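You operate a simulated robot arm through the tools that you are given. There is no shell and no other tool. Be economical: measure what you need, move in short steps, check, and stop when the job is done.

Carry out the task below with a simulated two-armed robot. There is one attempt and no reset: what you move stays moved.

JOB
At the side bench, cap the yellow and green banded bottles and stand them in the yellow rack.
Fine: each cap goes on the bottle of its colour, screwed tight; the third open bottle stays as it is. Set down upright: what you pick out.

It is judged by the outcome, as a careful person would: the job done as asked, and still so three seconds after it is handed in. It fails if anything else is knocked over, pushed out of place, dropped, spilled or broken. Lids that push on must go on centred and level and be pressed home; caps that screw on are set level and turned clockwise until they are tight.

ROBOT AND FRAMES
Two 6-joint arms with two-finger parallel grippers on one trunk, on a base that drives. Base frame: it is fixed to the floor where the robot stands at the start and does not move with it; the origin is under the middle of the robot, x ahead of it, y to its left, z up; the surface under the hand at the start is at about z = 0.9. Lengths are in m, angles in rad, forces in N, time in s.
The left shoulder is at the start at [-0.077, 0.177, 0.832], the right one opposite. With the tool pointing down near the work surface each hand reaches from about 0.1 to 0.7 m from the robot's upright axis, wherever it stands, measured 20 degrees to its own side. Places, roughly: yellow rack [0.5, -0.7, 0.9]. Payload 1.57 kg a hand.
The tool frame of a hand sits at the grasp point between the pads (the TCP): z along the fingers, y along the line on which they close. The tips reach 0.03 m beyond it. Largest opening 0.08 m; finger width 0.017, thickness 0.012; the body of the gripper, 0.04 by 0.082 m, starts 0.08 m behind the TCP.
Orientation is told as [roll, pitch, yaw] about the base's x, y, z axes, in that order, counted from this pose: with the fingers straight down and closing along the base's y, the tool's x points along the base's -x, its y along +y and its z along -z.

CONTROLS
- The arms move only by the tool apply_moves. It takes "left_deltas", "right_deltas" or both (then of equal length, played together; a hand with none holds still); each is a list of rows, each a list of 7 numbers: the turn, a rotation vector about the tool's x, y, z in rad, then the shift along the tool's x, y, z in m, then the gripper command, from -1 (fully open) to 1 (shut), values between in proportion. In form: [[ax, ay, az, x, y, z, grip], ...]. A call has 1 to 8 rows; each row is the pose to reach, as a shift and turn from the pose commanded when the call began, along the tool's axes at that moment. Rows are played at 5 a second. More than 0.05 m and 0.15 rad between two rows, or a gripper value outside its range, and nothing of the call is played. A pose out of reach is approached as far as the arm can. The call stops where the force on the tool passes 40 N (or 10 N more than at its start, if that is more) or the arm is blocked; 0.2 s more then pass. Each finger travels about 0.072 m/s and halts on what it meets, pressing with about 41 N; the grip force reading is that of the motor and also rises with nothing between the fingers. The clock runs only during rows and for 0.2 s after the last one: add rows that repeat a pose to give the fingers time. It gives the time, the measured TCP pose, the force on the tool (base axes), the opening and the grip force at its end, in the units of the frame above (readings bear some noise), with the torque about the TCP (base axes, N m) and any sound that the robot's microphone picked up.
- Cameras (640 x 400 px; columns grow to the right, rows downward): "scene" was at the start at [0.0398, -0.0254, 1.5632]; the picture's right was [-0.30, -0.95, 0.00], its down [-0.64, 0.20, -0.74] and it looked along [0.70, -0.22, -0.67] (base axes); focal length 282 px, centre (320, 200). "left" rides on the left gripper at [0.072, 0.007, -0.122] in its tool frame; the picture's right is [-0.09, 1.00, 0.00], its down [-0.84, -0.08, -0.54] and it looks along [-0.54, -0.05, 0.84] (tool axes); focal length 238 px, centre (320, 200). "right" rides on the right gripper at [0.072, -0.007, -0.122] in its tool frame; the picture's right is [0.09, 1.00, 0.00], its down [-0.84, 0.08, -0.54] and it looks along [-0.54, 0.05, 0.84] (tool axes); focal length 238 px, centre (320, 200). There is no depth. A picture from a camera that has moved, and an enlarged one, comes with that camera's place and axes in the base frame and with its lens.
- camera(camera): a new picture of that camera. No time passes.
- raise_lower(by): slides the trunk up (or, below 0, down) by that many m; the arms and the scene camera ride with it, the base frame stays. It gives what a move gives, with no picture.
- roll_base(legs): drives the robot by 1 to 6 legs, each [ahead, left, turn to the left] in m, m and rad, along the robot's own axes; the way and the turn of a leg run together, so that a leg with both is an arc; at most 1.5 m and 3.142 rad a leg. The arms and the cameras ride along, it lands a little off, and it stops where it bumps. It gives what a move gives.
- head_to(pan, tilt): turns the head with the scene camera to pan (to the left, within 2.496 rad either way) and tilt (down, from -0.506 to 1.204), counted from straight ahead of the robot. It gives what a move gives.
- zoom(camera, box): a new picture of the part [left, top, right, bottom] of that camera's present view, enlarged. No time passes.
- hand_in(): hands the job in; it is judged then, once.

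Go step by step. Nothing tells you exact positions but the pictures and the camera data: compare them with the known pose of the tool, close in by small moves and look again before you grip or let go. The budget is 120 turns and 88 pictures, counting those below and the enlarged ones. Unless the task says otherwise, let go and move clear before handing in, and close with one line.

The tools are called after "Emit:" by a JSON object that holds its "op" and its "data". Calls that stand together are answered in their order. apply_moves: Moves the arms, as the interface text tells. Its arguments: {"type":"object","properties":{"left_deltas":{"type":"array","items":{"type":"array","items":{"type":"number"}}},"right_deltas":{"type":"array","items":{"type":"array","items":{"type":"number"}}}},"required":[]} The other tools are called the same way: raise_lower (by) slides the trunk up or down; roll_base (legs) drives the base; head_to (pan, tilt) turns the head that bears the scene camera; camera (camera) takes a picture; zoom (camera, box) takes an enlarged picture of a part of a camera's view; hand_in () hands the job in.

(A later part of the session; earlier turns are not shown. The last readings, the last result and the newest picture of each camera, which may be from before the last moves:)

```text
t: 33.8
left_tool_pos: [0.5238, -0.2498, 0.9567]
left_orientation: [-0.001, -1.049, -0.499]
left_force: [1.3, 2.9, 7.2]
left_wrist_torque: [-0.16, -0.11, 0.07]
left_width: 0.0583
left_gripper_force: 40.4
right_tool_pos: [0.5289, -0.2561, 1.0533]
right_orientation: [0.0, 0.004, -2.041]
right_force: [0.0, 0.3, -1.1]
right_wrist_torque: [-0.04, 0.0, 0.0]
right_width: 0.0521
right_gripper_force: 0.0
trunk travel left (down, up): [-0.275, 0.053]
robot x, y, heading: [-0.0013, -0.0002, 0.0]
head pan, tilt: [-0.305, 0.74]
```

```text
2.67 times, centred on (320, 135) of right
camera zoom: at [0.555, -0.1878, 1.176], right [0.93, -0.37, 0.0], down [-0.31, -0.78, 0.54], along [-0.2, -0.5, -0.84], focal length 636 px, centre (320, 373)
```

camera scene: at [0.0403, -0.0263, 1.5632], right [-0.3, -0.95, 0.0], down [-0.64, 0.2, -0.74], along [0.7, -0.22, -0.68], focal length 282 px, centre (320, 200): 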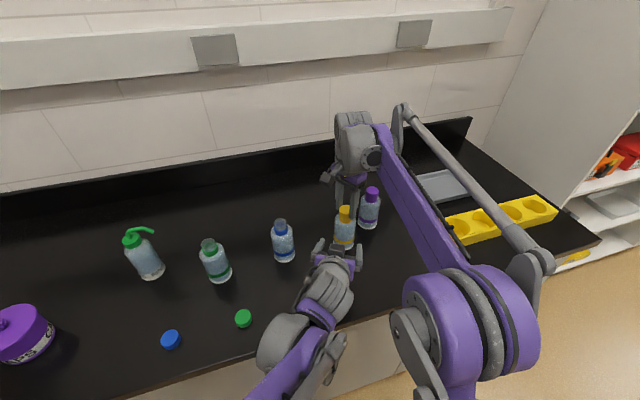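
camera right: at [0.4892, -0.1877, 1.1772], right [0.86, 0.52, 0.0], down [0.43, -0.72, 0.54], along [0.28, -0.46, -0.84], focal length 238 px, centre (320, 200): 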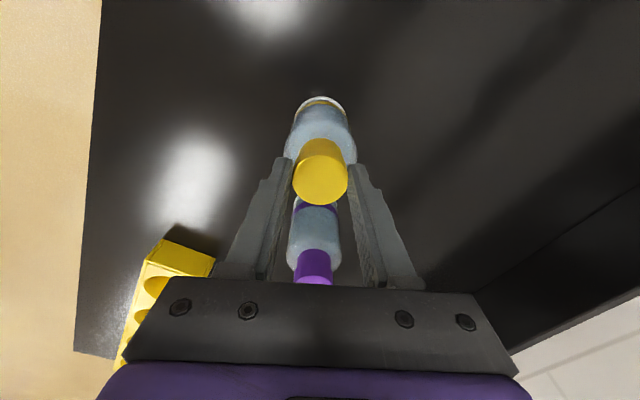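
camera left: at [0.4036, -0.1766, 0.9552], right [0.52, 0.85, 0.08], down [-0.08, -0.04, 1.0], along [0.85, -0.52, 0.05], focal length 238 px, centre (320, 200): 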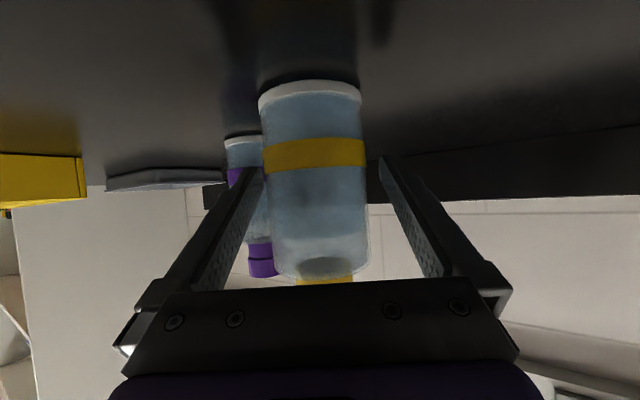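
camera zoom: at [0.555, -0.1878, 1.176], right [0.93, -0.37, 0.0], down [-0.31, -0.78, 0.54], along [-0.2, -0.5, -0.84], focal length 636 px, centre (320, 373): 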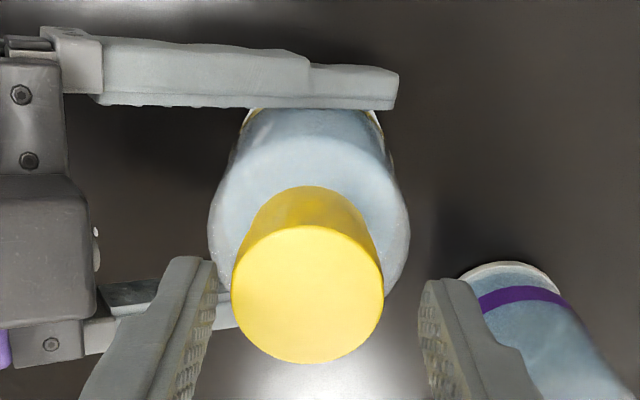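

The hand is about 4 to 5 mm off the cap. I recentre, grip and tighten.

Emit:
{"op": "apply_moves", "data": {"right_deltas": [[0, 0, 0, 0.0035, -0.0032, 0, -0.3], [0, 0, 0, 0.0035, -0.0032, 0, 0.3], [0, 0, 0, 0.0035, -0.0032, 0, 1], [0, 0, 0, 0.0035, -0.0032, 0, 1], [0, 0, 0, 0.0035, -0.0032, 0, 1]]}}

Emit:
{"op": "apply_moves", "data": {"right_deltas": [[0, 0, 0.12, 0, 0, 0, 1], [0, 0, 0.24, 0, 0, 0, 1], [0, 0, 0.36, 0, 0, 0, 1], [0, 0, 0.48, 0, 0, 0, 1], [0, 0, 0.6, 0, 0, 0, 1]]}}

```text
t: 35.0
left_tool_pos: [0.5261, -0.2497, 0.9561]
left_orientation: [0.001, -1.049, -0.499]
left_force: [8.9, -1.6, 5.1]
left_wrist_torque: [0.22, 0.53, -0.02]
left_width: 0.0584
left_gripper_force: 41.4
right_tool_pos: [0.5266, -0.2513, 1.0551]
right_orientation: [-0.004, 0.004, -2.042]
right_force: [-9.1, 4.1, 0.4]
right_wrist_torque: [0.15, 0.38, -0.03]
right_width: 0.0359
right_gripper_force: 40.8
trunk travel left (down, up): [-0.275, 0.053]
robot x, y, heading: [-0.0028, -0.0035, -0.001]
head pan, tilt: [-0.305, 0.74]
```

```text
t: 36.2
left_tool_pos: [0.5239, -0.2515, 0.9562]
left_orientation: [-0.002, -1.05, -0.502]
left_force: [-18.6, -5.9, 5.4]
left_wrist_torque: [0.16, -1.1, -1.01]
left_width: 0.0585
left_gripper_force: 41.0
right_tool_pos: [0.5284, -0.2513, 1.0542]
right_orientation: [-0.003, 0.007, -2.643]
right_force: [20.8, 5.6, 0.9]
right_wrist_torque: [0.19, -0.83, 1.04]
right_width: 0.036
right_gripper_force: 40.8
trunk travel left (down, up): [-0.275, 0.053]
robot x, y, heading: [0.0007, 0.0014, 0.002]
head pan, tilt: [-0.305, 0.74]
```

The torque is now 1.04 N m. I give one more small turn to confirm it has topped out.

Emit:
{"op": "apply_moves", "data": {"right_deltas": [[0, 0, 0.1, 0, 0, 0, 1], [0, 0, 0.2, 0, 0, 0, 1], [0, 0, 0.2, 0, 0, 0, 1]]}}

Emit:
{"op": "zoom", "data": {"camera": "scene", "box": [310, 180, 390, 240]}}

```text
t: 37.0
left_tool_pos: [0.5222, -0.2521, 0.9572]
left_orientation: [-0.002, -1.048, -0.502]
left_force: [-30.6, -14.5, 7.3]
left_wrist_torque: [0.31, -1.3, -0.67]
left_width: 0.0592
left_gripper_force: 40.9
right_tool_pos: [0.5273, -0.2524, 1.0549]
right_orientation: [-0.001, 0.005, -2.842]
right_force: [28.8, 9.6, 2.0]
right_wrist_torque: [0.37, -1.1, 0.74]
right_width: 0.0352
right_gripper_force: 40.9
trunk travel left (down, up): [-0.275, 0.053]
robot x, y, heading: [-0.0016, 0.001, -0.003]
head pan, tilt: [-0.305, 0.74]
```

```text
6.67 times, centred on (350, 210) of scene
camera zoom: at [0.0386, -0.0256, 1.5632], right [-0.3, -0.95, 0.0], down [-0.64, 0.2, -0.74], along [0.7, -0.22, -0.67], focal length 1882 px, centre (120, 133)
```

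zoom: 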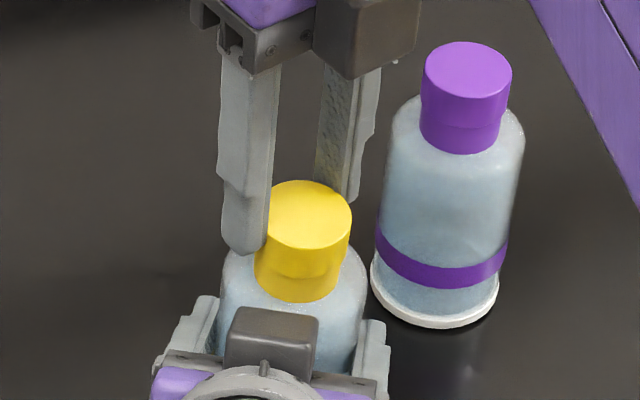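

Torque slipped back from its peak, so the yellow cap is tight and seated. I release the right hand, lift it and begin unwinding the wrist.

Emit:
{"op": "apply_moves", "data": {"right_deltas": [[0, 0, 0, 0, 0, 0, 0.2], [0, 0, 0, 0, 0, 0, -0.5], [0, 0, 0, 0, 0, 0, -0.5], [0, 0, -0.1, 0, 0, -0.04, -0.5], [0, 0, -0.24, 0, 0, -0.08, -0.5], [0, 0, -0.38, 0, 0, -0.12, -0.5], [0, 0, -0.52, 0, 0, -0.14, -0.5], [0, 0, -0.66, 0, 0, -0.15, -0.5]]}}

Emit:
{"op": "apply_moves", "data": {"right_deltas": [[0, 0, -0.145, 0, 0, 0, -1], [0, 0, -0.29, 0, 0, 0, -1], [0, 0, -0.435, 0, 0, 0, -1], [0, 0, -0.58, 0, 0, 0, -1], [0, 0, -0.725, 0, 0, 0, -1], [0, 0, -0.87, 0, 0, 0, -1], [0, 0, -1.015, 0, 0, 0, -1], [0, 0, -1.16, 0, 0, 0, -1]], "left_deltas": [[0, 0, 0, 0, 0, 0, 0], [0, 0, 0, 0, 0, 0, -1], [0, 0, 0, 0, 0, 0, -1], [0, 0, 0, 0, 0, 0, -1], [0, 0, 0, 0, 0, -0.03, -1], [0, 0, 0, 0, 0, -0.07, -1], [0, 0, 0, 0, 0, -0.11, -1], [0, 0, 0, 0, 0, -0.13, -1]]}}

Emit:
{"op": "camera", "data": {"camera": "scene"}}

```text
t: 38.8
left_tool_pos: [0.5258, -0.2498, 0.9558]
left_orientation: [0.0, -1.047, -0.499]
left_force: [-0.2, -0.1, -0.4]
left_wrist_torque: [0.01, -0.02, 0.01]
left_width: 0.0585
left_gripper_force: 41.1
right_tool_pos: [0.5282, -0.2538, 1.204]
right_orientation: [-0.002, 0.003, -2.179]
right_force: [0.5, -0.5, 0.5]
right_wrist_torque: [0.01, 0.01, -0.02]
right_width: 0.0601
right_gripper_force: 0.1
trunk travel left (down, up): [-0.275, 0.053]
robot x, y, heading: [-0.0031, 0.0029, -0.002]
head pan, tilt: [-0.305, 0.74]
```

```text
t: 40.6
left_tool_pos: [0.4243, -0.1948, 1.0196]
left_orientation: [-0.002, -1.05, -0.501]
left_force: [0.5, 0.4, -0.4]
left_wrist_torque: [-0.01, -0.06, 0.01]
left_width: 0.08
left_gripper_force: 0.0
right_tool_pos: [0.5267, -0.2523, 1.2046]
right_orientation: [0.004, 0.002, -1.019]
right_force: [0.8, 0.1, 0.7]
right_wrist_torque: [0.01, 0.0, 0.03]
right_width: 0.0801
right_gripper_force: 0.1
trunk travel left (down, up): [-0.275, 0.053]
robot x, y, heading: [-0.002, -0.0002, 0.003]
head pan, tilt: [-0.305, 0.74]
```

```text
56 pictures are left
camera scene: at [0.0392, -0.025, 1.5632], right [-0.3, -0.95, 0.0], down [-0.64, 0.2, -0.74], along [0.7, -0.22, -0.67], focal length 282 px, centre (320, 200)
```

scene: 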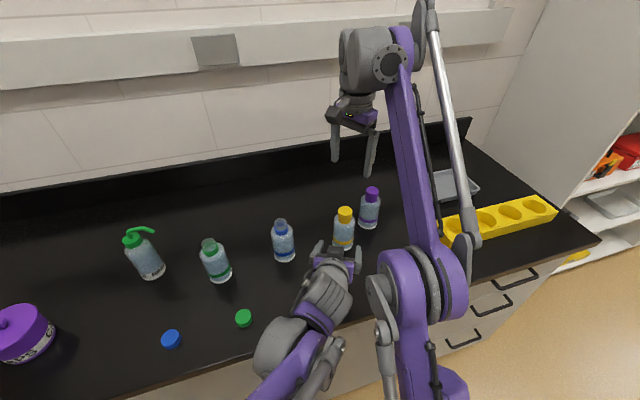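

The yellow bottle stands capped and undisturbed. I bring the left hand back upright above the green cap and finish unwinding the right wrist.

Emit:
{"op": "apply_moves", "data": {"left_deltas": [[0, 0.131, 0, -0.004, 0.0247, -0.0255, -1], [0, 0.262, 0, -0.008, 0.0494, -0.051, -1], [0, 0.393, 0, -0.012, 0.0741, -0.0765, -1], [0, 0.524, 0, -0.016, 0.0988, -0.102, -1], [0, 0.655, 0, -0.02, 0.1235, -0.1275, -1], [0, 0.786, 0, -0.024, 0.148, -0.153, -1], [0, 0.917, 0, -0.028, 0.173, -0.1785, -1], [0, 1.048, 0, -0.0324, 0.1975, -0.204, -1]], "right_deltas": [[0, 0, -0.1275, 0, 0, 0, -1], [0, 0, -0.255, 0, 0, 0, -1], [0, 0, -0.3825, 0, 0, 0, -1], [0, 0, -0.51, 0, 0, 0, -1], [0, 0, -0.6375, 0, 0, 0, -1], [0, 0, -0.765, 0, 0, 0, -1], [0, 0, -0.8925, 0, 0, 0, -1], [0, 0, -1.02, 0, 0, 0, -1]]}}

Emit:
{"op": "apply_moves", "data": {"left_deltas": [[0, 0, -0.125, 0, 0, 0, -1], [0, 0, -0.25, 0, 0, 0, -1], [0, 0, -0.375, 0, 0, 0, -1], [0, 0, -0.5, 0, 0, 0, -1], [0, 0, -0.5, 0, 0, 0, -1]]}}

Emit:
{"op": "camera", "data": {"camera": "left"}}

```text
t: 42.4
left_tool_pos: [0.3783, 0.0562, 1.1471]
left_orientation: [-0.001, 0.002, -0.501]
left_force: [-0.1, 0.3, -0.5]
left_wrist_torque: [0.0, 0.0, 0.01]
left_width: 0.0797
left_gripper_force: 0.0
right_tool_pos: [0.5278, -0.2523, 1.2041]
right_orientation: [0.004, -0.001, 0.001]
right_force: [-0.1, 0.2, -0.1]
right_wrist_torque: [-0.02, 0.02, -0.02]
right_width: 0.0804
right_gripper_force: 0.0
trunk travel left (down, up): [-0.275, 0.053]
robot x, y, heading: [0.0003, -0.0015, -0.0]
head pan, tilt: [-0.305, 0.74]
```

```text
t: 43.6
left_tool_pos: [0.3771, 0.0547, 1.1494]
left_orientation: [0.0, 0.001, 0.0]
left_force: [-0.9, -0.1, 0.0]
left_wrist_torque: [-0.01, -0.02, 0.0]
left_width: 0.0798
left_gripper_force: 0.0
right_tool_pos: [0.5265, -0.2518, 1.2036]
right_orientation: [0.002, -0.002, 0.0]
right_force: [-0.6, 0.8, 0.5]
right_wrist_torque: [0.0, 0.01, -0.01]
right_width: 0.0798
right_gripper_force: 0.1
trunk travel left (down, up): [-0.275, 0.053]
robot x, y, heading: [0.0036, 0.0006, 0.003]
head pan, tilt: [-0.305, 0.74]
```

```text
55 pictures are left
camera left: at [0.3049, 0.0599, 1.2716], right [0.09, 1.0, 0.0], down [0.84, -0.08, 0.54], along [0.54, -0.05, -0.84], focal length 238 px, centre (320, 200)
```

left: 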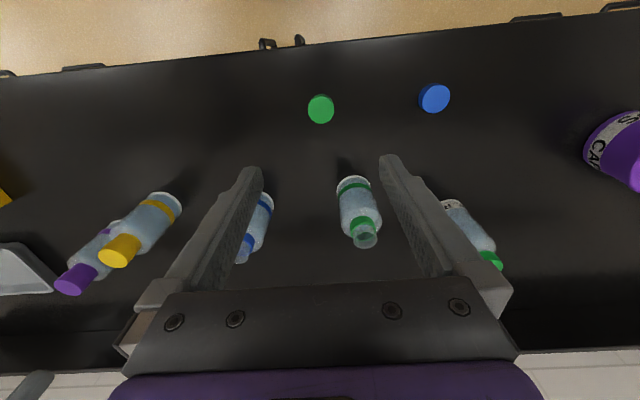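

The green cap is under the left hand within 2 mm. I take the green bottle to be near (0.523,0.102). I go down and grip the green cap.

Emit:
{"op": "apply_moves", "data": {"left_deltas": [[0, 0, 0, 0.001, 0.001, 0.045, -1], [0, 0, 0, 0.001, 0.001, 0.09, -1], [0, 0, 0, 0.001, 0.001, 0.135, -1], [0, 0, 0, 0.001, 0.001, 0.175, -1], [0, 0, 0, 0.001, 0.001, 0.205, -1], [0, 0, 0, 0.001, 0.001, 0.2134, -1], [0, 0, 0, 0.001, 0.001, 0.2134, -1]]}}

Emit:
{"op": "camera", "data": {"camera": "left"}}

```text
t: 45.2
left_tool_pos: [0.3756, 0.0551, 0.9364]
left_orientation: [0.0, -0.001, -0.001]
left_force: [-0.9, 0.5, -0.6]
left_wrist_torque: [0.0, 0.01, 0.03]
left_width: 0.0801
left_gripper_force: 0.2
right_tool_pos: [0.5271, -0.2533, 1.2034]
right_orientation: [0.003, -0.003, -0.001]
right_force: [0.3, 0.0, -0.3]
right_wrist_torque: [0.03, -0.01, 0.0]
right_width: 0.0802
right_gripper_force: 0.1
trunk travel left (down, up): [-0.275, 0.053]
robot x, y, heading: [0.0028, 0.0021, 0.002]
head pan, tilt: [-0.305, 0.74]
```

```text
54 pictures are left
camera left: at [0.3035, 0.0615, 1.0593], right [0.09, 1.0, 0.0], down [0.84, -0.08, 0.54], along [0.54, -0.05, -0.84], focal length 238 px, centre (320, 200)
```

left: 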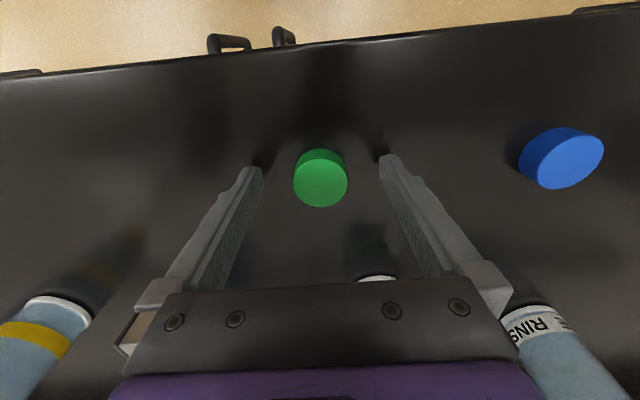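

The cap is about 2–3 mm forward of the grip centre, so I shift, grip and lift.

Emit:
{"op": "apply_moves", "data": {"left_deltas": [[0, 0, 0, -0.0025, 0, 0, 0], [0, 0, 0, -0.0025, 0, 0, 1], [0, 0, 0, -0.0025, 0, 0, 1], [0, 0, 0, -0.0025, 0, 0, 1], [0, 0, 0, -0.0025, 0, 0, 1], [0, 0, 0, -0.0025, 0, -0.045, 1], [0, 0, 0, -0.0025, 0, -0.09, 1], [0, 0, 0, -0.0025, 0, -0.135, 1]]}}

Emit:
{"op": "apply_moves", "data": {"left_deltas": [[0, 0, -0.14, 0, 0.02, -0.025, 1], [0, 0, -0.28, 0, 0.04, -0.05, 1], [0, 0, -0.42, 0, 0.06, -0.075, 1], [0, 0, -0.56, 0, 0.08, -0.1, 1], [0, 0, -0.7, 0, 0.1, -0.125, 1], [0, 0, -0.84, 0, 0.12, -0.15, 1], [0, 0, -0.98, 0, 0.14, -0.16, 1], [0, 0, -1.12, 0, 0.15, -0.16, 1]]}}

Emit:
{"op": "camera", "data": {"camera": "scene"}}

```text
t: 47.0
left_tool_pos: [0.3796, 0.0558, 1.0752]
left_orientation: [0.001, -0.001, 0.001]
left_force: [0.5, -0.5, 0.1]
left_wrist_torque: [-0.02, 0.01, -0.02]
left_width: 0.0363
left_gripper_force: 41.0
right_tool_pos: [0.527, -0.2527, 1.2038]
right_orientation: [0.003, -0.001, -0.002]
right_force: [0.7, 0.5, -0.1]
right_wrist_torque: [-0.01, -0.01, -0.02]
right_width: 0.08
right_gripper_force: 0.1
trunk travel left (down, up): [-0.275, 0.053]
robot x, y, heading: [0.0023, 0.0031, 0.003]
head pan, tilt: [-0.305, 0.74]
```

```text
t: 48.8
left_tool_pos: [0.3782, 0.206, 1.2315]
left_orientation: [-0.001, -0.001, 1.122]
left_force: [0.3, 0.9, 0.1]
left_wrist_torque: [0.04, 0.0, -0.02]
left_width: 0.0366
left_gripper_force: 41.0
right_tool_pos: [0.5269, -0.2527, 1.2042]
right_orientation: [0.002, -0.002, -0.001]
right_force: [0.3, -0.7, -1.2]
right_wrist_torque: [-0.02, -0.03, 0.02]
right_width: 0.0797
right_gripper_force: 0.0
trunk travel left (down, up): [-0.275, 0.053]
robot x, y, heading: [-0.0016, 0.0012, -0.003]
head pan, tilt: [-0.305, 0.74]
```

```text
53 pictures are left
camera scene: at [0.0397, -0.0253, 1.5631], right [-0.3, -0.95, 0.0], down [-0.64, 0.2, -0.74], along [0.7, -0.22, -0.67], focal length 282 px, centre (320, 200)
```

scene: 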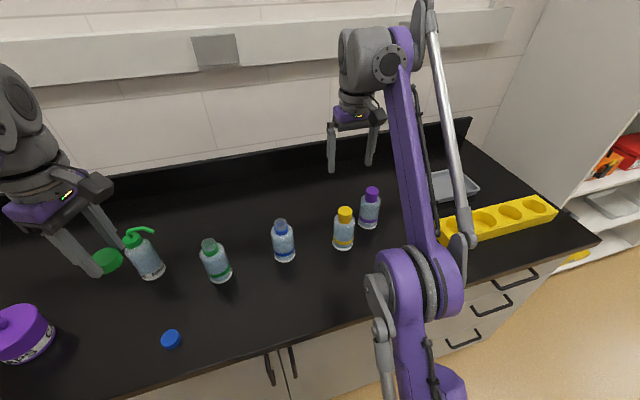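

The cap is held. I bring the right hand round towards the green bottle with yaw 0.5, and wind the left wrist further counter-clockwise.

Emit:
{"op": "apply_moves", "data": {"right_deltas": [[0, 0, -0.07, 0.021, 0.025, 0.0, -1], [0, 0, -0.14, 0.042, 0.05, 0.0, -1], [0, 0, -0.21, 0.063, 0.075, 0.0, -1], [0, 0, -0.28, 0.084, 0.1, 0.01, -1], [0, 0, -0.35, 0.105, 0.125, 0.02, -1], [0, 0, -0.42, 0.126, 0.15, 0.03, -1], [0, 0, -0.49, 0.147, 0.175, 0.034, -1], [0, 0, -0.5, 0.167, 0.2, 0.034, -1]], "left_deltas": [[0, 0, -0.14, 0, 0, 0, 1], [0, 0, -0.28, 0, 0, 0, 1], [0, 0, -0.42, 0, 0, 0, 1], [0, 0, -0.56, 0, 0, 0, 1], [0, 0, -0.7, 0, 0, 0, 1], [0, 0, -0.84, 0, 0, 0, 1], [0, 0, -0.98, 0, 0, 0, 1], [0, 0, -1.12, 0, 0, 0, 1]]}}

```text
t: 50.6
left_tool_pos: [0.3783, 0.2048, 1.231]
left_orientation: [-0.001, 0.0, 2.244]
left_force: [-0.8, -0.8, -0.5]
left_wrist_torque: [-0.02, 0.0, -0.01]
left_width: 0.0363
left_gripper_force: 40.7
right_tool_pos: [0.36, -0.0526, 1.1686]
right_orientation: [0.002, -0.004, 0.497]
right_force: [-0.7, 0.4, 0.4]
right_wrist_torque: [0.01, -0.04, 0.0]
right_width: 0.0801
right_gripper_force: 0.0
trunk travel left (down, up): [-0.275, 0.053]
robot x, y, heading: [0.0002, -0.0006, -0.005]
head pan, tilt: [-0.305, 0.74]
```

Next I pitch the right hand into the staging pose before the green bottle and give the left wrist a last bit of winding.

Emit:
{"op": "apply_moves", "data": {"right_deltas": [[0, -0.131, 0, -0.013, 0.0072, 0.0186, -1], [0, -0.262, 0, -0.026, 0.0144, 0.037, -1], [0, -0.393, 0, -0.039, 0.0216, 0.0557, -1], [0, -0.524, 0, -0.052, 0.0288, 0.0743, -1], [0, -0.655, 0, -0.065, 0.036, 0.093, -1], [0, -0.786, 0, -0.078, 0.0433, 0.1115, -1], [0, -0.917, 0, -0.091, 0.0505, 0.13, -1], [0, -1.048, 0, -0.1044, 0.0577, 0.1486, -1]], "left_deltas": [[0, 0, -0.085, 0, 0, 0, 1], [0, 0, -0.17, 0, 0, 0, 1], [0, 0, -0.255, 0, 0, 0, 1], [0, 0, -0.34, 0, 0, 0, 1], [0, 0, -0.425, 0, 0, 0, 1], [0, 0, -0.51, 0, 0, 0, 1], [0, 0, -0.595, 0, 0, 0, 1], [0, 0, -0.68, 0, 0, 0, 1]]}}

Emit:
{"op": "camera", "data": {"camera": "right"}}

Emit:
{"op": "camera", "data": {"camera": "scene"}}

```text
t: 52.4
left_tool_pos: [0.3792, 0.2052, 1.2317]
left_orientation: [-0.002, 0.002, 2.921]
left_force: [-0.4, 0.4, -0.1]
left_wrist_torque: [-0.01, -0.01, -0.01]
left_width: 0.0362
left_gripper_force: 40.9
right_tool_pos: [0.426, 0.0497, 1.0247]
right_orientation: [0.007, -1.053, 0.49]
right_force: [0.5, 0.0, 0.3]
right_wrist_torque: [0.05, -0.01, 0.02]
right_width: 0.0799
right_gripper_force: 0.0
trunk travel left (down, up): [-0.275, 0.053]
robot x, y, heading: [-0.0014, -0.0005, 0.005]
head pan, tilt: [-0.305, 0.74]
```

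```text
52 pictures are left
camera right: at [0.3045, -0.0223, 1.0217], right [-0.52, 0.85, -0.08], down [-0.08, 0.04, 1.0], along [0.85, 0.52, 0.05], focal length 238 px, centre (320, 200)
```

right: 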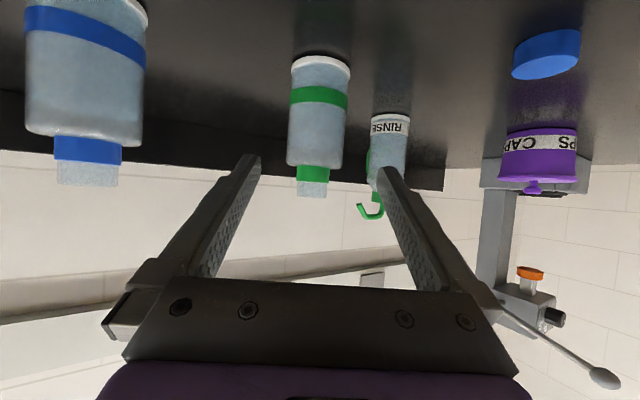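

```text
51 pictures are left
camera scene: at [0.0406, -0.0251, 1.5632], right [-0.3, -0.95, 0.0], down [-0.64, 0.2, -0.74], along [0.7, -0.22, -0.68], focal length 282 px, centre (320, 200)
```

scene: 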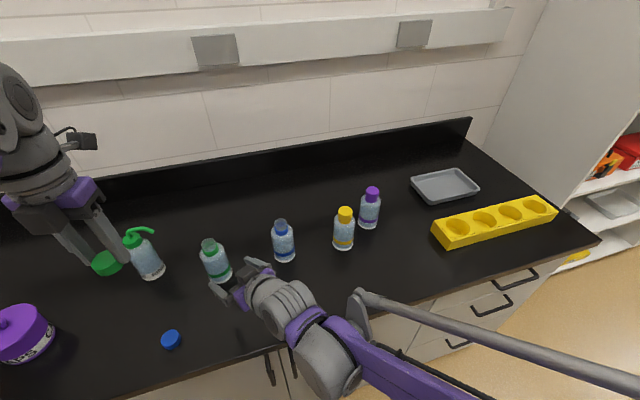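

The green bottle is centred between the right fingers. I advance 0.125 m and close on it.

Emit:
{"op": "apply_moves", "data": {"right_deltas": [[0, 0, 0, 0, -0.001, 0.04, -1], [0, 0, 0, 0, -0.001, 0.08, -1], [0, 0, 0, 0, -0.001, 0.11, -1], [0, 0, 0, 0, -0.001, 0.125, -1], [0, 0, 0, 0, -0.001, 0.125, -1]]}}

Emit:
{"op": "camera", "data": {"camera": "right"}}

```text
t: 53.6
left_tool_pos: [0.3794, 0.2049, 1.2326]
left_orientation: [0.0, 0.0, 2.919]
left_force: [0.1, 0.4, 0.1]
left_wrist_torque: [0.0, 0.0, 0.0]
left_width: 0.0362
left_gripper_force: 41.2
right_tool_pos: [0.5202, 0.1004, 0.9607]
right_orientation: [0.008, -1.051, 0.491]
right_force: [0.1, 0.0, 0.2]
right_wrist_torque: [-0.01, 0.0, 0.01]
right_width: 0.0799
right_gripper_force: 0.0
trunk travel left (down, up): [-0.275, 0.053]
robot x, y, heading: [-0.0014, 0.0005, -0.002]
head pan, tilt: [-0.305, 0.74]
```

```text
50 pictures are left
camera right: at [0.399, 0.0287, 0.9586], right [-0.52, 0.85, -0.08], down [-0.08, 0.04, 1.0], along [0.85, 0.52, 0.05], focal length 238 px, centre (320, 200)
```

right: 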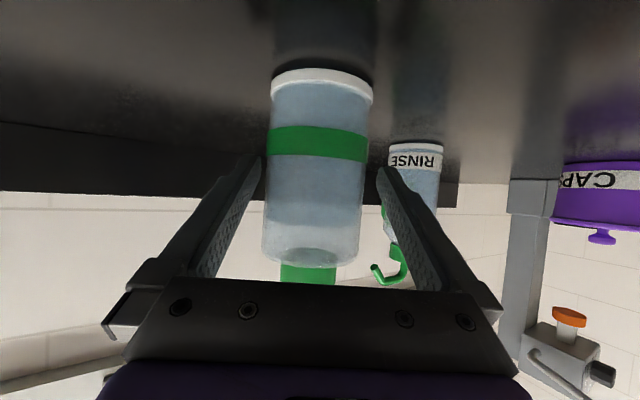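

The bottle sits about 2.5 mm to one side. I shift the right hand and close on the body.

Emit:
{"op": "apply_moves", "data": {"right_deltas": [[0, 0, 0, 0, -0.0025, 0, -1], [0, 0, 0, 0, -0.0025, 0, 0.3], [0, 0, 0, 0, -0.0025, 0, 1], [0, 0, 0, 0, -0.0025, 0, 1], [0, 0, 0, 0, -0.0025, 0, 1]]}}

Emit:
{"op": "zoom", "data": {"camera": "scene", "box": [160, 200, 280, 300]}}

```text
t: 54.8
left_tool_pos: [0.3793, 0.2047, 1.2307]
left_orientation: [0.001, 0.0, 2.919]
left_force: [0.8, 0.3, 0.1]
left_wrist_torque: [0.04, 0.02, -0.01]
left_width: 0.0362
left_gripper_force: 41.5
right_tool_pos: [0.5216, 0.0993, 0.9604]
right_orientation: [0.007, -1.052, 0.493]
right_force: [0.4, 0.4, 1.1]
right_wrist_torque: [0.03, 0.01, 0.02]
right_width: 0.0586
right_gripper_force: 41.5
trunk travel left (down, up): [-0.275, 0.053]
robot x, y, heading: [-0.0014, 0.0022, -0.0]
head pan, tilt: [-0.305, 0.74]
```

```text
4.00 times, centred on (220, 250) of scene
camera zoom: at [0.0399, -0.0254, 1.5632], right [-0.3, -0.95, 0.0], down [-0.64, 0.2, -0.74], along [0.7, -0.22, -0.68], focal length 1130 px, centre (720, 0)
```

zoom: 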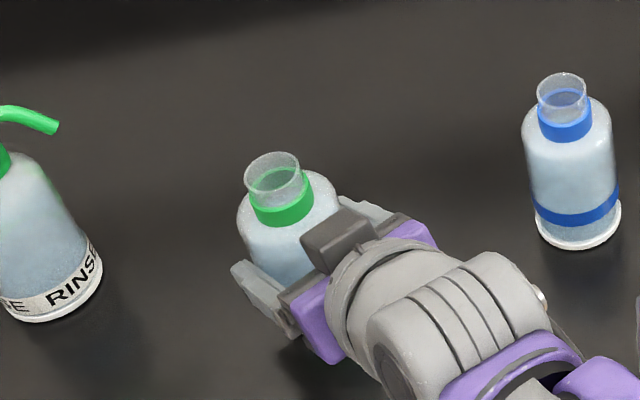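

The right hand holds the green bottle, with its rim near (0.525,0.101). I bring the green cap above it.

Emit:
{"op": "apply_moves", "data": {"left_deltas": [[0, 0, 0, 0.033, 0.014, 0, 1], [0, 0, 0, 0.066, 0.028, 0.01, 1], [0, 0, 0, 0.099, 0.042, 0.03, 1], [0, 0, 0, 0.132, 0.056, 0.055, 1], [0, 0, 0, 0.1643, 0.0695, 0.075, 1], [0, 0, 0, 0.1643, 0.0695, 0.075, 1]]}}

Emit:
{"op": "zoom", "data": {"camera": "left", "box": [220, 60, 420, 210]}}

Emit:
{"op": "zoom", "data": {"camera": "scene", "box": [160, 200, 280, 300]}}

```text
t: 56.2
left_tool_pos: [0.5239, 0.1199, 1.155]
left_orientation: [0.009, 0.001, 2.907]
left_force: [0.8, -0.1, 0.4]
left_wrist_torque: [-0.03, 0.02, 0.01]
left_width: 0.0362
left_gripper_force: 41.5
left hand out of reach, approached as far as the arm can: row 4, 5, 6
right_tool_pos: [0.5215, 0.0976, 0.9617]
right_orientation: [0.004, -1.05, 0.493]
right_force: [-1.2, -0.5, 1.0]
right_wrist_torque: [0.06, 0.1, 0.05]
right_width: 0.0586
right_gripper_force: 41.1
trunk travel left (down, up): [-0.275, 0.053]
robot x, y, heading: [0.0013, 0.0009, 0.003]
head pan, tilt: [-0.305, 0.74]
```

```text
2.67 times, centred on (320, 135) of left
camera zoom: at [0.5924, 0.0972, 1.2767], right [-0.32, -0.95, 0.01], down [-0.8, 0.28, 0.54], along [-0.51, 0.17, -0.84], focal length 636 px, centre (320, 373)
```

zoom: 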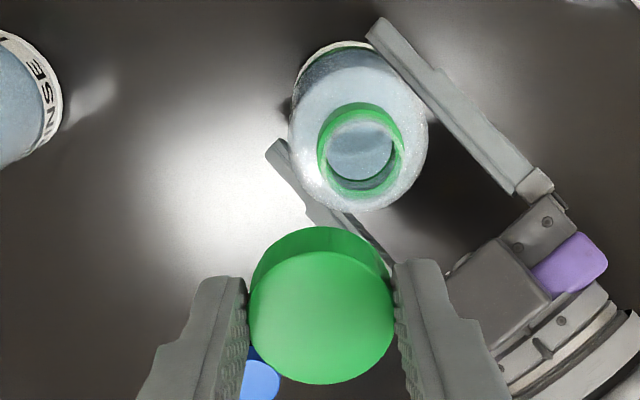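

```text
4.00 times, centred on (220, 250) of scene
camera zoom: at [0.0395, -0.0252, 1.5631], right [-0.3, -0.95, 0.0], down [-0.64, 0.2, -0.74], along [0.7, -0.22, -0.67], focal length 1130 px, centre (720, 0)
```

zoom: 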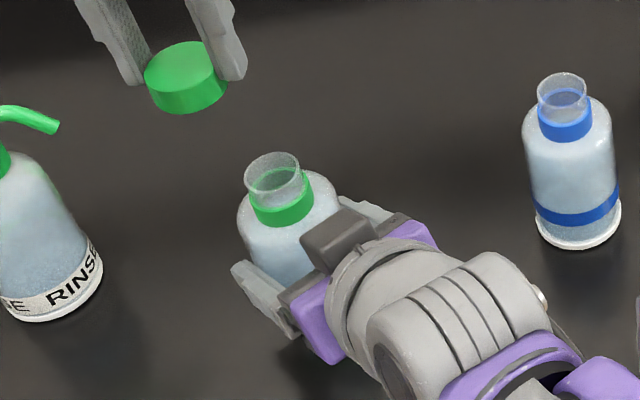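

The left wrist is at its limit here. I turn clockwise 0.3 rad for room, level it and shift onto the bottle axis.

Emit:
{"op": "apply_moves", "data": {"left_deltas": [[0, 0, 0.1, 0, 0, 0, 1], [0, 0, 0.2, 0.003, 0.006, 0, 1], [-0.008, 0.002, 0.3, 0.006, 0.012, 0, 1], [-0.008, 0.002, 0.3, 0.0083, 0.0176, 0, 1], [-0.008, 0.002, 0.3, 0.0083, 0.0176, 0, 1]]}}

Emit:
{"op": "zoom", "data": {"camera": "left", "box": [220, 60, 420, 210]}}

```text
t: 57.4
left_tool_pos: [0.5302, 0.1021, 1.1547]
left_orientation: [0.007, 0.003, 2.619]
left_force: [-0.2, 0.0, 0.6]
left_wrist_torque: [-0.01, -0.02, 0.02]
left_width: 0.0363
left_gripper_force: 41.0
right_tool_pos: [0.5215, 0.0983, 0.9616]
right_orientation: [0.006, -1.05, 0.493]
right_force: [-1.6, -0.3, -0.5]
right_wrist_torque: [0.08, 0.02, 0.03]
right_width: 0.0586
right_gripper_force: 40.8
trunk travel left (down, up): [-0.275, 0.053]
robot x, y, heading: [0.0035, 0.0017, 0.003]
head pan, tilt: [-0.305, 0.74]
```

```text
2.67 times, centred on (320, 135) of left
camera zoom: at [0.5888, 0.0612, 1.2775], right [-0.58, -0.82, 0.01], down [-0.69, 0.49, 0.54], along [-0.44, 0.31, -0.84], focal length 636 px, centre (320, 373)
```

zoom: 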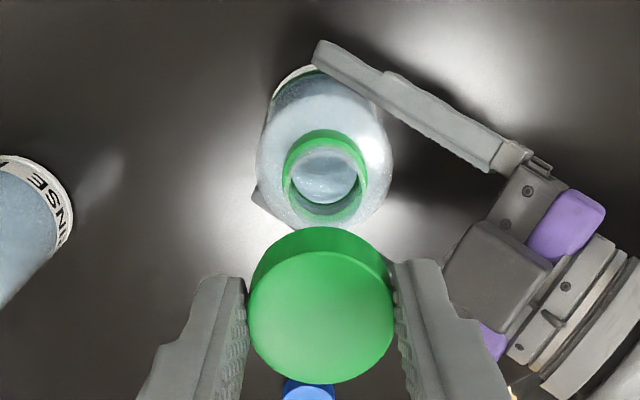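

The rim is about 3 mm further towards the camera side. I correct, level the hand, come down to z 1.09 and check.

Emit:
{"op": "apply_moves", "data": {"left_deltas": [[0.007, -0.003, 0, 0.003, 0.001, 0.03, 1], [0.007, -0.003, 0, 0.003, 0.001, 0.055, 1], [0.007, -0.003, 0, 0.003, 0.001, 0.063, 1], [0.007, -0.003, 0, 0.003, 0.001, 0.063, 1]]}}

Emit:
{"op": "zoom", "data": {"camera": "left", "box": [220, 60, 420, 210]}}

Emit:
{"op": "zoom", "data": {"camera": "scene", "box": [180, 210, 260, 270]}}

```text
t: 58.4
left_tool_pos: [0.5329, 0.1007, 1.0913]
left_orientation: [0.001, 0.0, 2.62]
left_force: [0.7, -0.2, 0.7]
left_wrist_torque: [-0.03, -0.02, 0.03]
left_width: 0.0362
left_gripper_force: 40.8
right_tool_pos: [0.5217, 0.0984, 0.9613]
right_orientation: [0.007, -1.05, 0.491]
right_force: [-0.8, -0.5, 0.3]
right_wrist_torque: [0.02, 0.03, 0.03]
right_width: 0.0586
right_gripper_force: 40.7
trunk travel left (down, up): [-0.275, 0.053]
robot x, y, heading: [0.0022, -0.0007, -0.004]
head pan, tilt: [-0.305, 0.74]
```

```text
2.67 times, centred on (320, 135) of left
camera zoom: at [0.5912, 0.0587, 1.2145], right [-0.58, -0.82, 0.0], down [-0.69, 0.48, 0.54], along [-0.44, 0.31, -0.84], focal length 636 px, centre (320, 373)
```

zoom: 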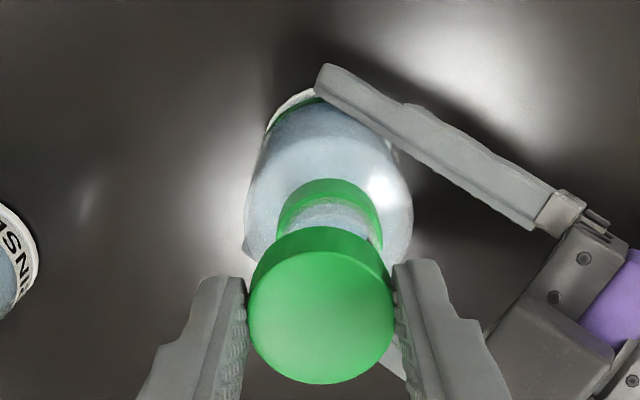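

```text
6.67 times, centred on (220, 240) of scene
camera zoom: at [0.0398, -0.0254, 1.5632], right [-0.3, -0.95, 0.0], down [-0.64, 0.2, -0.74], along [0.7, -0.22, -0.67], focal length 1882 px, centre (987, -67)
```

zoom: 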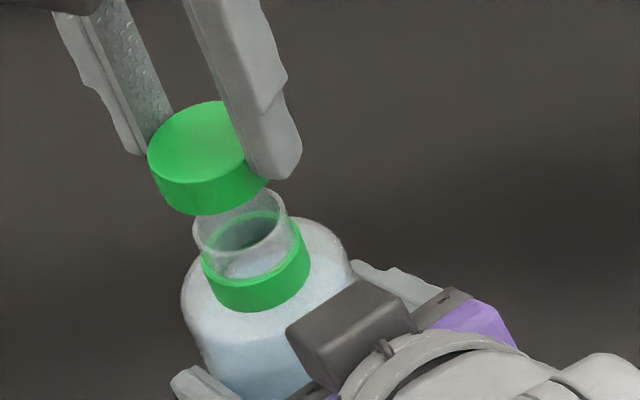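

The cap appears about 3 mm to one side of the collar. I shift, and recheck from both views before lowering.

Emit:
{"op": "apply_moves", "data": {"left_deltas": [[0, 0, 0, 0.0015, 0.0028, 0.006, 1], [0, 0, 0, 0.0015, 0.0028, 0.01, 1], [0, 0, 0, 0.0015, 0.0028, 0.01, 1]]}}

Emit:
{"op": "zoom", "data": {"camera": "left", "box": [220, 60, 420, 210]}}

Emit:
{"op": "zoom", "data": {"camera": "scene", "box": [180, 210, 260, 270]}}

```text
t: 59.2
left_tool_pos: [0.5333, 0.098, 1.0814]
left_orientation: [0.0, -0.001, 2.62]
left_force: [0.1, -0.3, -0.2]
left_wrist_torque: [0.01, 0.03, 0.01]
left_width: 0.0364
left_gripper_force: 41.0
right_tool_pos: [0.5212, 0.0985, 0.9621]
right_orientation: [0.008, -1.05, 0.494]
right_force: [-0.4, 0.0, 0.0]
right_wrist_torque: [0.04, 0.06, 0.02]
right_width: 0.0586
right_gripper_force: 41.2
trunk travel left (down, up): [-0.275, 0.053]
robot x, y, heading: [-0.0024, -0.0024, -0.001]
head pan, tilt: [-0.305, 0.74]
```

```text
2.67 times, centred on (320, 135) of left
camera zoom: at [0.5926, 0.0558, 1.2042], right [-0.58, -0.82, 0.0], down [-0.69, 0.48, 0.54], along [-0.44, 0.31, -0.84], focal length 636 px, centre (320, 373)
```

zoom: 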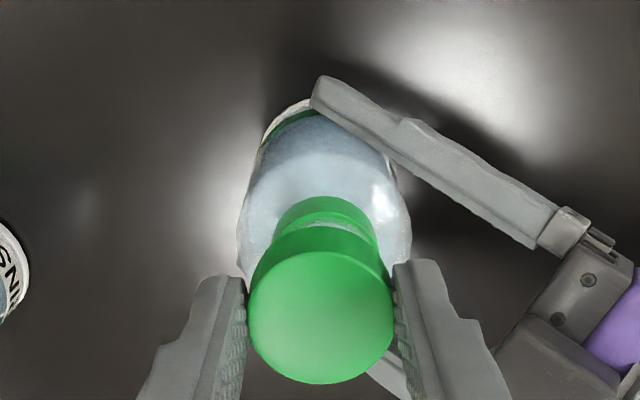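

```text
6.67 times, centred on (220, 240) of scene
camera zoom: at [0.0397, -0.0254, 1.5632], right [-0.3, -0.95, 0.0], down [-0.64, 0.2, -0.74], along [0.7, -0.22, -0.67], focal length 1882 px, centre (987, -67)
```

zoom: 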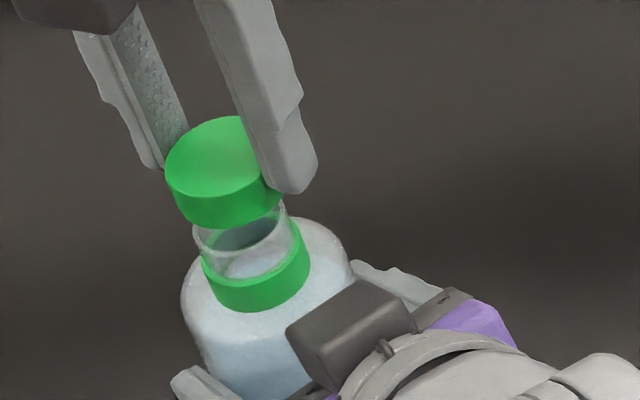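

Another 1.5 mm in the same direction lines it up. I apply it and lower onto the neck.

Emit:
{"op": "apply_moves", "data": {"left_deltas": [[0, 0, 0, 0.0003, 0.0015, 0.0, 1], [0, 0, 0, 0.0003, 0.0015, 0.006, 1], [0, 0, 0, 0.0003, 0.0015, 0.012, 1], [0, 0, 0, 0.0003, 0.0015, 0.016, 1], [0, 0, 0, 0.0003, 0.0015, 0.018, 1], [0, 0, 0, 0.0003, 0.0015, 0.018, 1]]}}

Emit:
{"op": "zoom", "data": {"camera": "scene", "box": [180, 210, 260, 270]}}

```text
t: 60.6
left_tool_pos: [0.5324, 0.0954, 1.0649]
left_orientation: [0.002, 0.0, 2.62]
left_force: [0.3, 0.2, -0.1]
left_wrist_torque: [-0.01, 0.0, 0.01]
left_width: 0.0363
left_gripper_force: 41.2
right_tool_pos: [0.522, 0.0984, 0.9619]
right_orientation: [0.007, -1.05, 0.491]
right_force: [0.3, -0.2, 0.5]
right_wrist_torque: [0.07, 0.04, 0.02]
right_width: 0.0585
right_gripper_force: 41.2
trunk travel left (down, up): [-0.275, 0.053]
robot x, y, heading: [0.0017, -0.0025, 0.002]
head pan, tilt: [-0.305, 0.74]
```

```text
6.67 times, centred on (220, 240) of scene
camera zoom: at [0.0397, -0.0254, 1.5632], right [-0.3, -0.95, 0.0], down [-0.64, 0.2, -0.74], along [0.7, -0.22, -0.67], focal length 1882 px, centre (987, -67)
```

zoom: 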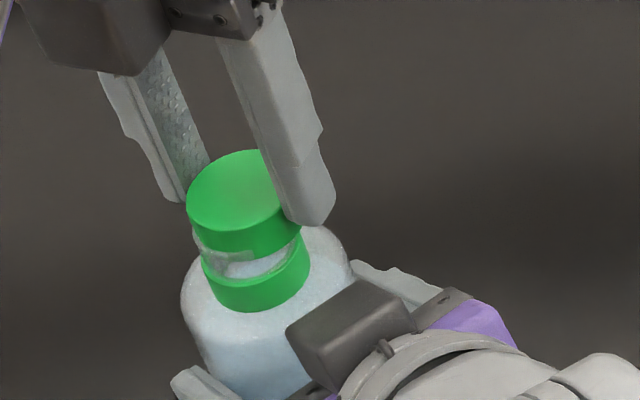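

The cap is over the neck with no contact force. I lower to meet the thread.

Emit:
{"op": "apply_moves", "data": {"left_deltas": [[0, 0, 0, 0, 0, 0.003, 1], [0, 0, 0, 0, 0, 0.005, 1], [0, 0, 0, 0, 0, 0.007, 1], [0, 0, 0, 0, 0, 0.008, 1], [0, 0, 0, 0, 0, 0.008, 1]]}}

Emit:
{"op": "zoom", "data": {"camera": "scene", "box": [180, 210, 260, 270]}}

```text
t: 61.8
left_tool_pos: [0.5329, 0.0968, 1.058]
left_orientation: [-0.004, -0.003, 2.621]
left_force: [-16.8, 19.1, 16.7]
left_wrist_torque: [0.96, 0.95, -0.05]
left_width: 0.0367
left_gripper_force: 41.2
right_tool_pos: [0.5232, 0.096, 0.9624]
right_orientation: [0.005, -1.052, 0.489]
right_force: [19.8, -19.9, -7.7]
right_wrist_torque: [0.84, 0.38, -0.04]
right_width: 0.0584
right_gripper_force: 41.2
trunk travel left (down, up): [-0.275, 0.053]
robot x, y, heading: [-0.0004, 0.0026, 0.001]
head pan, tilt: [-0.305, 0.74]
```

```text
6.67 times, centred on (220, 240) of scene
camera zoom: at [0.0395, -0.0254, 1.5633], right [-0.3, -0.95, 0.0], down [-0.64, 0.2, -0.74], along [0.7, -0.22, -0.67], focal length 1882 px, centre (987, -67)
```

zoom: 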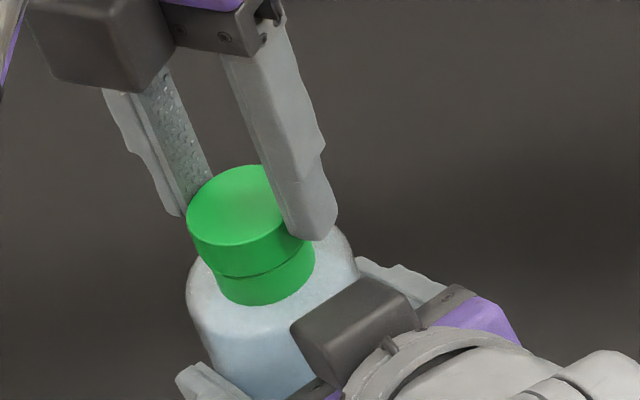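

The side force shows the cap is about 2 mm off along the tool's x. I ease up, shift back and re-lower.

Emit:
{"op": "apply_moves", "data": {"left_deltas": [[0, 0, 0, 0, 0, -0.002, 1], [0, 0, 0, -0.001, 0, -0.004, 1], [0, 0, 0, -0.0022, -0.0003, -0.004, 1], [0, 0, 0, -0.0022, -0.0003, -0.002, 1], [0, 0, 0, -0.0022, -0.0003, -0.001, 1], [0, 0, 0, -0.0022, -0.0003, -0.001, 1]]}}

```text
t: 63.2
left_tool_pos: [0.5316, 0.0983, 1.0571]
left_orientation: [-0.004, 0.001, 2.62]
left_force: [8.0, 22.4, 2.2]
left_wrist_torque: [0.73, -0.22, -0.09]
left_width: 0.0367
left_gripper_force: 41.2
right_tool_pos: [0.5209, 0.0986, 0.9611]
right_orientation: [0.004, -1.052, 0.492]
right_force: [-4.6, -24.5, 2.7]
right_wrist_torque: [1.06, -0.8, -0.17]
right_width: 0.0582
right_gripper_force: 40.7
trunk travel left (down, up): [-0.275, 0.053]
robot x, y, heading: [0.0015, 0.001, 0.002]
head pan, tilt: [-0.305, 0.74]
```

The remaining load is mostly along y, so I shift 1 mm that way and start turning clockwise.

Emit:
{"op": "apply_moves", "data": {"left_deltas": [[0, 0, 0, 0, -0.001, 0, 1], [0, 0, 0.14, 0, -0.001, 0.0005, 1], [0, 0, 0.28, 0, -0.001, 0.0005, 1], [0, 0, 0.42, 0, -0.001, 0.0005, 1], [0, 0, 0.56, 0, -0.001, 0.0005, 1], [0, 0, 0.7, 0, -0.001, 0.001, 1], [0, 0, 0.84, 0, -0.001, 0.001, 1], [0, 0, 0.98, 0, -0.001, 0.001, 1]]}}

```text
t: 65.0
left_tool_pos: [0.531, 0.0966, 1.0558]
left_orientation: [0.001, 0.001, 1.636]
left_force: [-18.4, 6.7, 13.5]
left_wrist_torque: [0.04, 0.71, 0.04]
left_width: 0.0367
left_gripper_force: 40.9
right_tool_pos: [0.5223, 0.0983, 0.9611]
right_orientation: [0.007, -1.05, 0.491]
right_force: [17.5, -7.6, -8.8]
right_wrist_torque: [0.52, 1.0, -0.12]
right_width: 0.0583
right_gripper_force: 40.8
trunk travel left (down, up): [-0.275, 0.053]
robot x, y, heading: [-0.0006, 0.0003, -0.003]
head pan, tilt: [-0.305, 0.74]
```

I ease the side load again and keep turning.

Emit:
{"op": "apply_moves", "data": {"left_deltas": [[0, 0, 0, -0.0003, 0.0008, 0, 1], [0, 0, 0.14, -0.0003, 0.0008, 0, 1], [0, 0, 0.28, -0.0003, 0.0008, 0, 1], [0, 0, 0.42, -0.0003, 0.0008, 0, 1], [0, 0, 0.56, -0.0003, 0.0008, 0, 1], [0, 0, 0.7, -0.0003, 0.0008, 0.0005, 1], [0, 0, 0.84, -0.0003, 0.0008, 0.0005, 1], [0, 0, 0.98, -0.0003, 0.0008, 0.0005, 1]]}}

Emit:
{"op": "zoom", "data": {"camera": "scene", "box": [180, 210, 260, 270]}}

```text
t: 66.8
left_tool_pos: [0.5292, 0.0985, 1.0547]
left_orientation: [0.002, 0.005, 0.657]
left_force: [-28.9, 1.6, 8.7]
left_wrist_torque: [-0.27, 1.46, 0.09]
left_width: 0.0367
left_gripper_force: 40.9
right_tool_pos: [0.5223, 0.0983, 0.9622]
right_orientation: [0.005, -1.055, 0.492]
right_force: [29.0, -0.4, 1.6]
right_wrist_torque: [0.45, 0.86, -0.01]
right_width: 0.0583
right_gripper_force: 40.7
trunk travel left (down, up): [-0.275, 0.053]
robot x, y, heading: [0.0011, 0.0003, 0.001]
head pan, tilt: [-0.305, 0.74]
```

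```text
6.67 times, centred on (220, 240) of scene
camera zoom: at [0.0389, -0.0252, 1.5632], right [-0.3, -0.95, 0.0], down [-0.64, 0.2, -0.74], along [0.7, -0.22, -0.67], focal length 1882 px, centre (987, -67)
```

zoom: 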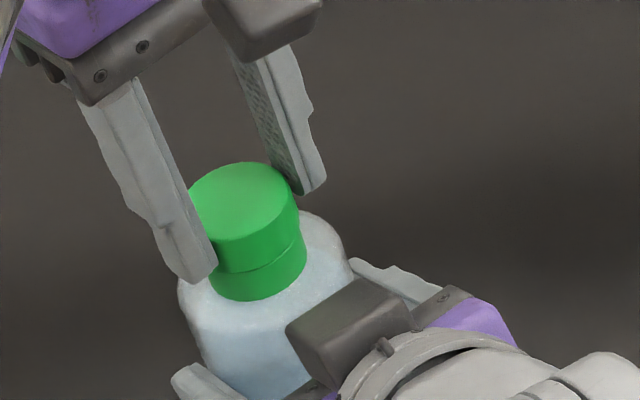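

The cap is level and turning. I relieve the x load and continue.

Emit:
{"op": "apply_moves", "data": {"left_deltas": [[0, 0, 0, 0.0011, 0.0008, 0, 1], [0, 0, 0.14, 0.0011, 0.0008, 0, 1], [0, 0, 0.28, 0.0011, 0.0008, 0, 1], [0, 0, 0.42, 0.0011, 0.0008, 0, 1], [0, 0, 0.56, 0.0011, 0.0008, 0.0005, 1], [0, 0, 0.7, 0.0011, 0.0008, 0.0005, 1], [0, 0, 0.84, 0.0011, 0.0008, 0.0005, 1], [0, 0, 0.98, 0.0011, 0.0008, 0.0005, 1]]}}

```text
t: 68.6
left_tool_pos: [0.5289, 0.0995, 1.0563]
left_orientation: [0.004, 0.002, -0.322]
left_force: [-13.5, 29.3, 8.4]
left_wrist_torque: [1.1, 0.99, 0.12]
left_width: 0.0365
left_gripper_force: 40.8
right_tool_pos: [0.5205, 0.0968, 0.9624]
right_orientation: [0.004, -1.052, 0.492]
right_force: [15.4, -25.6, 11.5]
right_wrist_torque: [1.32, -0.34, -0.26]
right_width: 0.0585
right_gripper_force: 41.0
trunk travel left (down, up): [-0.275, 0.053]
robot x, y, heading: [-0.0012, 0.0027, 0.006]
head pan, tilt: [-0.305, 0.74]
```

I relieve the side load once more and continue turning.

Emit:
{"op": "apply_moves", "data": {"left_deltas": [[0, 0, 0, 0.001, 0.0011, 0, 1], [0, 0, 0.14, 0.001, 0.0011, 0, 1], [0, 0, 0.28, 0.001, 0.0011, 0, 1], [0, 0, 0.42, 0.001, 0.0011, 0.0003, 1], [0, 0, 0.56, 0.001, 0.0011, 0.0003, 1], [0, 0, 0.7, 0.001, 0.0011, 0.0005, 1], [0, 0, 0.84, 0.001, 0.0011, 0.0005, 1], [0, 0, 0.98, 0.001, 0.0011, 0.0005, 1]]}}

Emit:
{"op": "zoom", "data": {"camera": "scene", "box": [180, 210, 260, 270]}}

```text
t: 70.4
left_tool_pos: [0.5272, 0.0996, 1.0545]
left_orientation: [0.004, 0.003, -1.302]
left_force: [4.7, 26.7, 6.8]
left_wrist_torque: [0.74, -0.09, 0.07]
left_width: 0.0367
left_gripper_force: 41.3
right_tool_pos: [0.5198, 0.0967, 0.9614]
right_orientation: [0.006, -1.05, 0.491]
right_force: [-6.5, -33.1, 7.1]
right_wrist_torque: [1.02, -0.45, -0.41]
right_width: 0.0585
right_gripper_force: 41.5
trunk travel left (down, up): [-0.275, 0.053]
robot x, y, heading: [-0.0024, -0.0003, 0.001]
head pan, tilt: [-0.305, 0.74]
```

```text
6.67 times, centred on (220, 240) of scene
camera zoom: at [0.0381, -0.0264, 1.5632], right [-0.3, -0.95, 0.0], down [-0.64, 0.2, -0.74], along [0.7, -0.22, -0.67], focal length 1882 px, centre (987, -67)
```

zoom: 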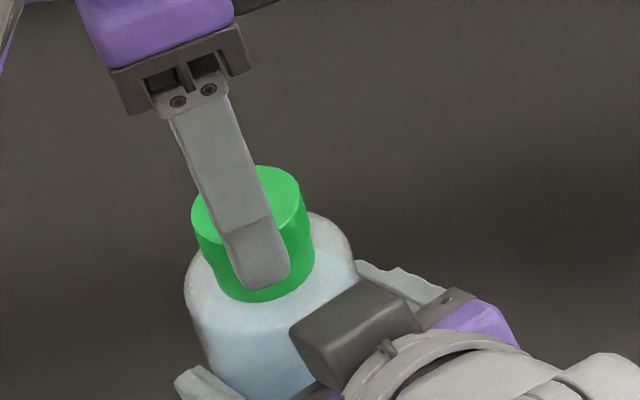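

The gap is nearly gone. I relieve and continue, expecting the torque to rise.

Emit:
{"op": "apply_moves", "data": {"left_deltas": [[0, 0, 0, 0.0012, 0.0005, 0, 1], [0, 0, 0.14, 0.0012, 0.0005, 0, 1], [0, 0, 0.28, 0.0012, 0.0005, 0, 1], [0, 0, 0.42, 0.0012, 0.0005, 0.0003, 1], [0, 0, 0.56, 0.0012, 0.0005, 0.0003, 1], [0, 0, 0.7, 0.0012, 0.0005, 0.0003, 1]]}}

```text
t: 71.8
left_tool_pos: [0.5284, 0.1011, 1.0545]
left_orientation: [0.001, 0.005, -2.003]
left_force: [11.8, 23.7, -0.3]
left_wrist_torque: [0.87, -0.26, -0.02]
left_width: 0.0364
left_gripper_force: 41.2
right_tool_pos: [0.5209, 0.0987, 0.9612]
right_orientation: [0.006, -1.049, 0.49]
right_force: [-13.7, -24.3, 3.0]
right_wrist_torque: [1.12, -0.65, -0.23]
right_width: 0.0586
right_gripper_force: 41.1
trunk travel left (down, up): [-0.275, 0.053]
robot x, y, heading: [-0.0026, 0.0008, -0.0]
head pan, tilt: [-0.305, 0.74]
```

There is no seating torque yet, so I continue.

Emit:
{"op": "apply_moves", "data": {"left_deltas": [[0, 0, 0, 0.0013, 0, 0, 1], [0, 0, 0.14, 0.0013, 0, 0, 1], [0, 0, 0.28, 0.0013, 0, 0, 1], [0, 0, 0.42, 0.0013, 0, 0.0003, 1], [0, 0, 0.56, 0.0013, 0, 0.0003, 1], [0, 0, 0.7, 0.0013, 0, 0.0003, 1]]}}

Emit:
{"op": "zoom", "data": {"camera": "scene", "box": [180, 210, 260, 270]}}

```text
t: 73.2
left_tool_pos: [0.5298, 0.101, 1.0529]
left_orientation: [0.0, 0.0, -2.702]
left_force: [-6.1, 4.1, 2.5]
left_wrist_torque: [0.1, 0.39, 1.1]
left_width: 0.0356
left_gripper_force: 40.7
right_tool_pos: [0.5211, 0.0981, 0.9607]
right_orientation: [0.007, -1.051, 0.49]
right_force: [6.3, -5.1, -1.8]
right_wrist_torque: [0.29, 0.17, -1.15]
right_width: 0.0582
right_gripper_force: 40.9
trunk travel left (down, up): [-0.275, 0.053]
robot x, y, heading: [0.0029, -0.0018, 0.001]
head pan, tilt: [-0.305, 0.74]
```

```text
6.67 times, centred on (220, 240) of scene
camera zoom: at [0.04, -0.0254, 1.5631], right [-0.3, -0.95, 0.0], down [-0.64, 0.2, -0.74], along [0.7, -0.22, -0.68], focal length 1882 px, centre (987, -67)
```

zoom: 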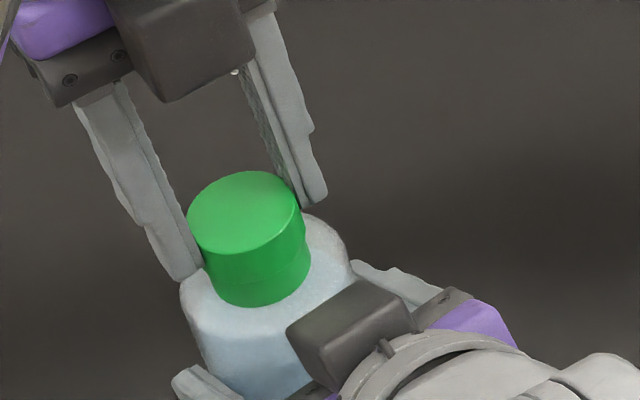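

Torque is now 1.1 N m and the cap is seated. One more small turn will confirm it.

Emit:
{"op": "apply_moves", "data": {"left_deltas": [[0, 0, 0.1, 0, 0, 0, 1], [0, 0, 0.2, 0, 0, 0, 1], [0, 0, 0.2, 0, 0, 0, 1]]}}

```text
t: 74.0
left_tool_pos: [0.5299, 0.102, 1.0535]
left_orientation: [0.0, 0.002, -2.901]
left_force: [14.6, 7.7, 1.3]
left_wrist_torque: [0.4, -0.54, 0.91]
left_width: 0.0359
left_gripper_force: 41.1
right_tool_pos: [0.521, 0.0967, 0.9612]
right_orientation: [0.007, -1.051, 0.493]
right_force: [-13.3, -7.9, 0.4]
right_wrist_torque: [0.22, -0.81, -0.92]
right_width: 0.0582
right_gripper_force: 40.8
trunk travel left (down, up): [-0.275, 0.053]
robot x, y, heading: [-0.0012, -0.0013, 0.004]
head pan, tilt: [-0.305, 0.74]
```

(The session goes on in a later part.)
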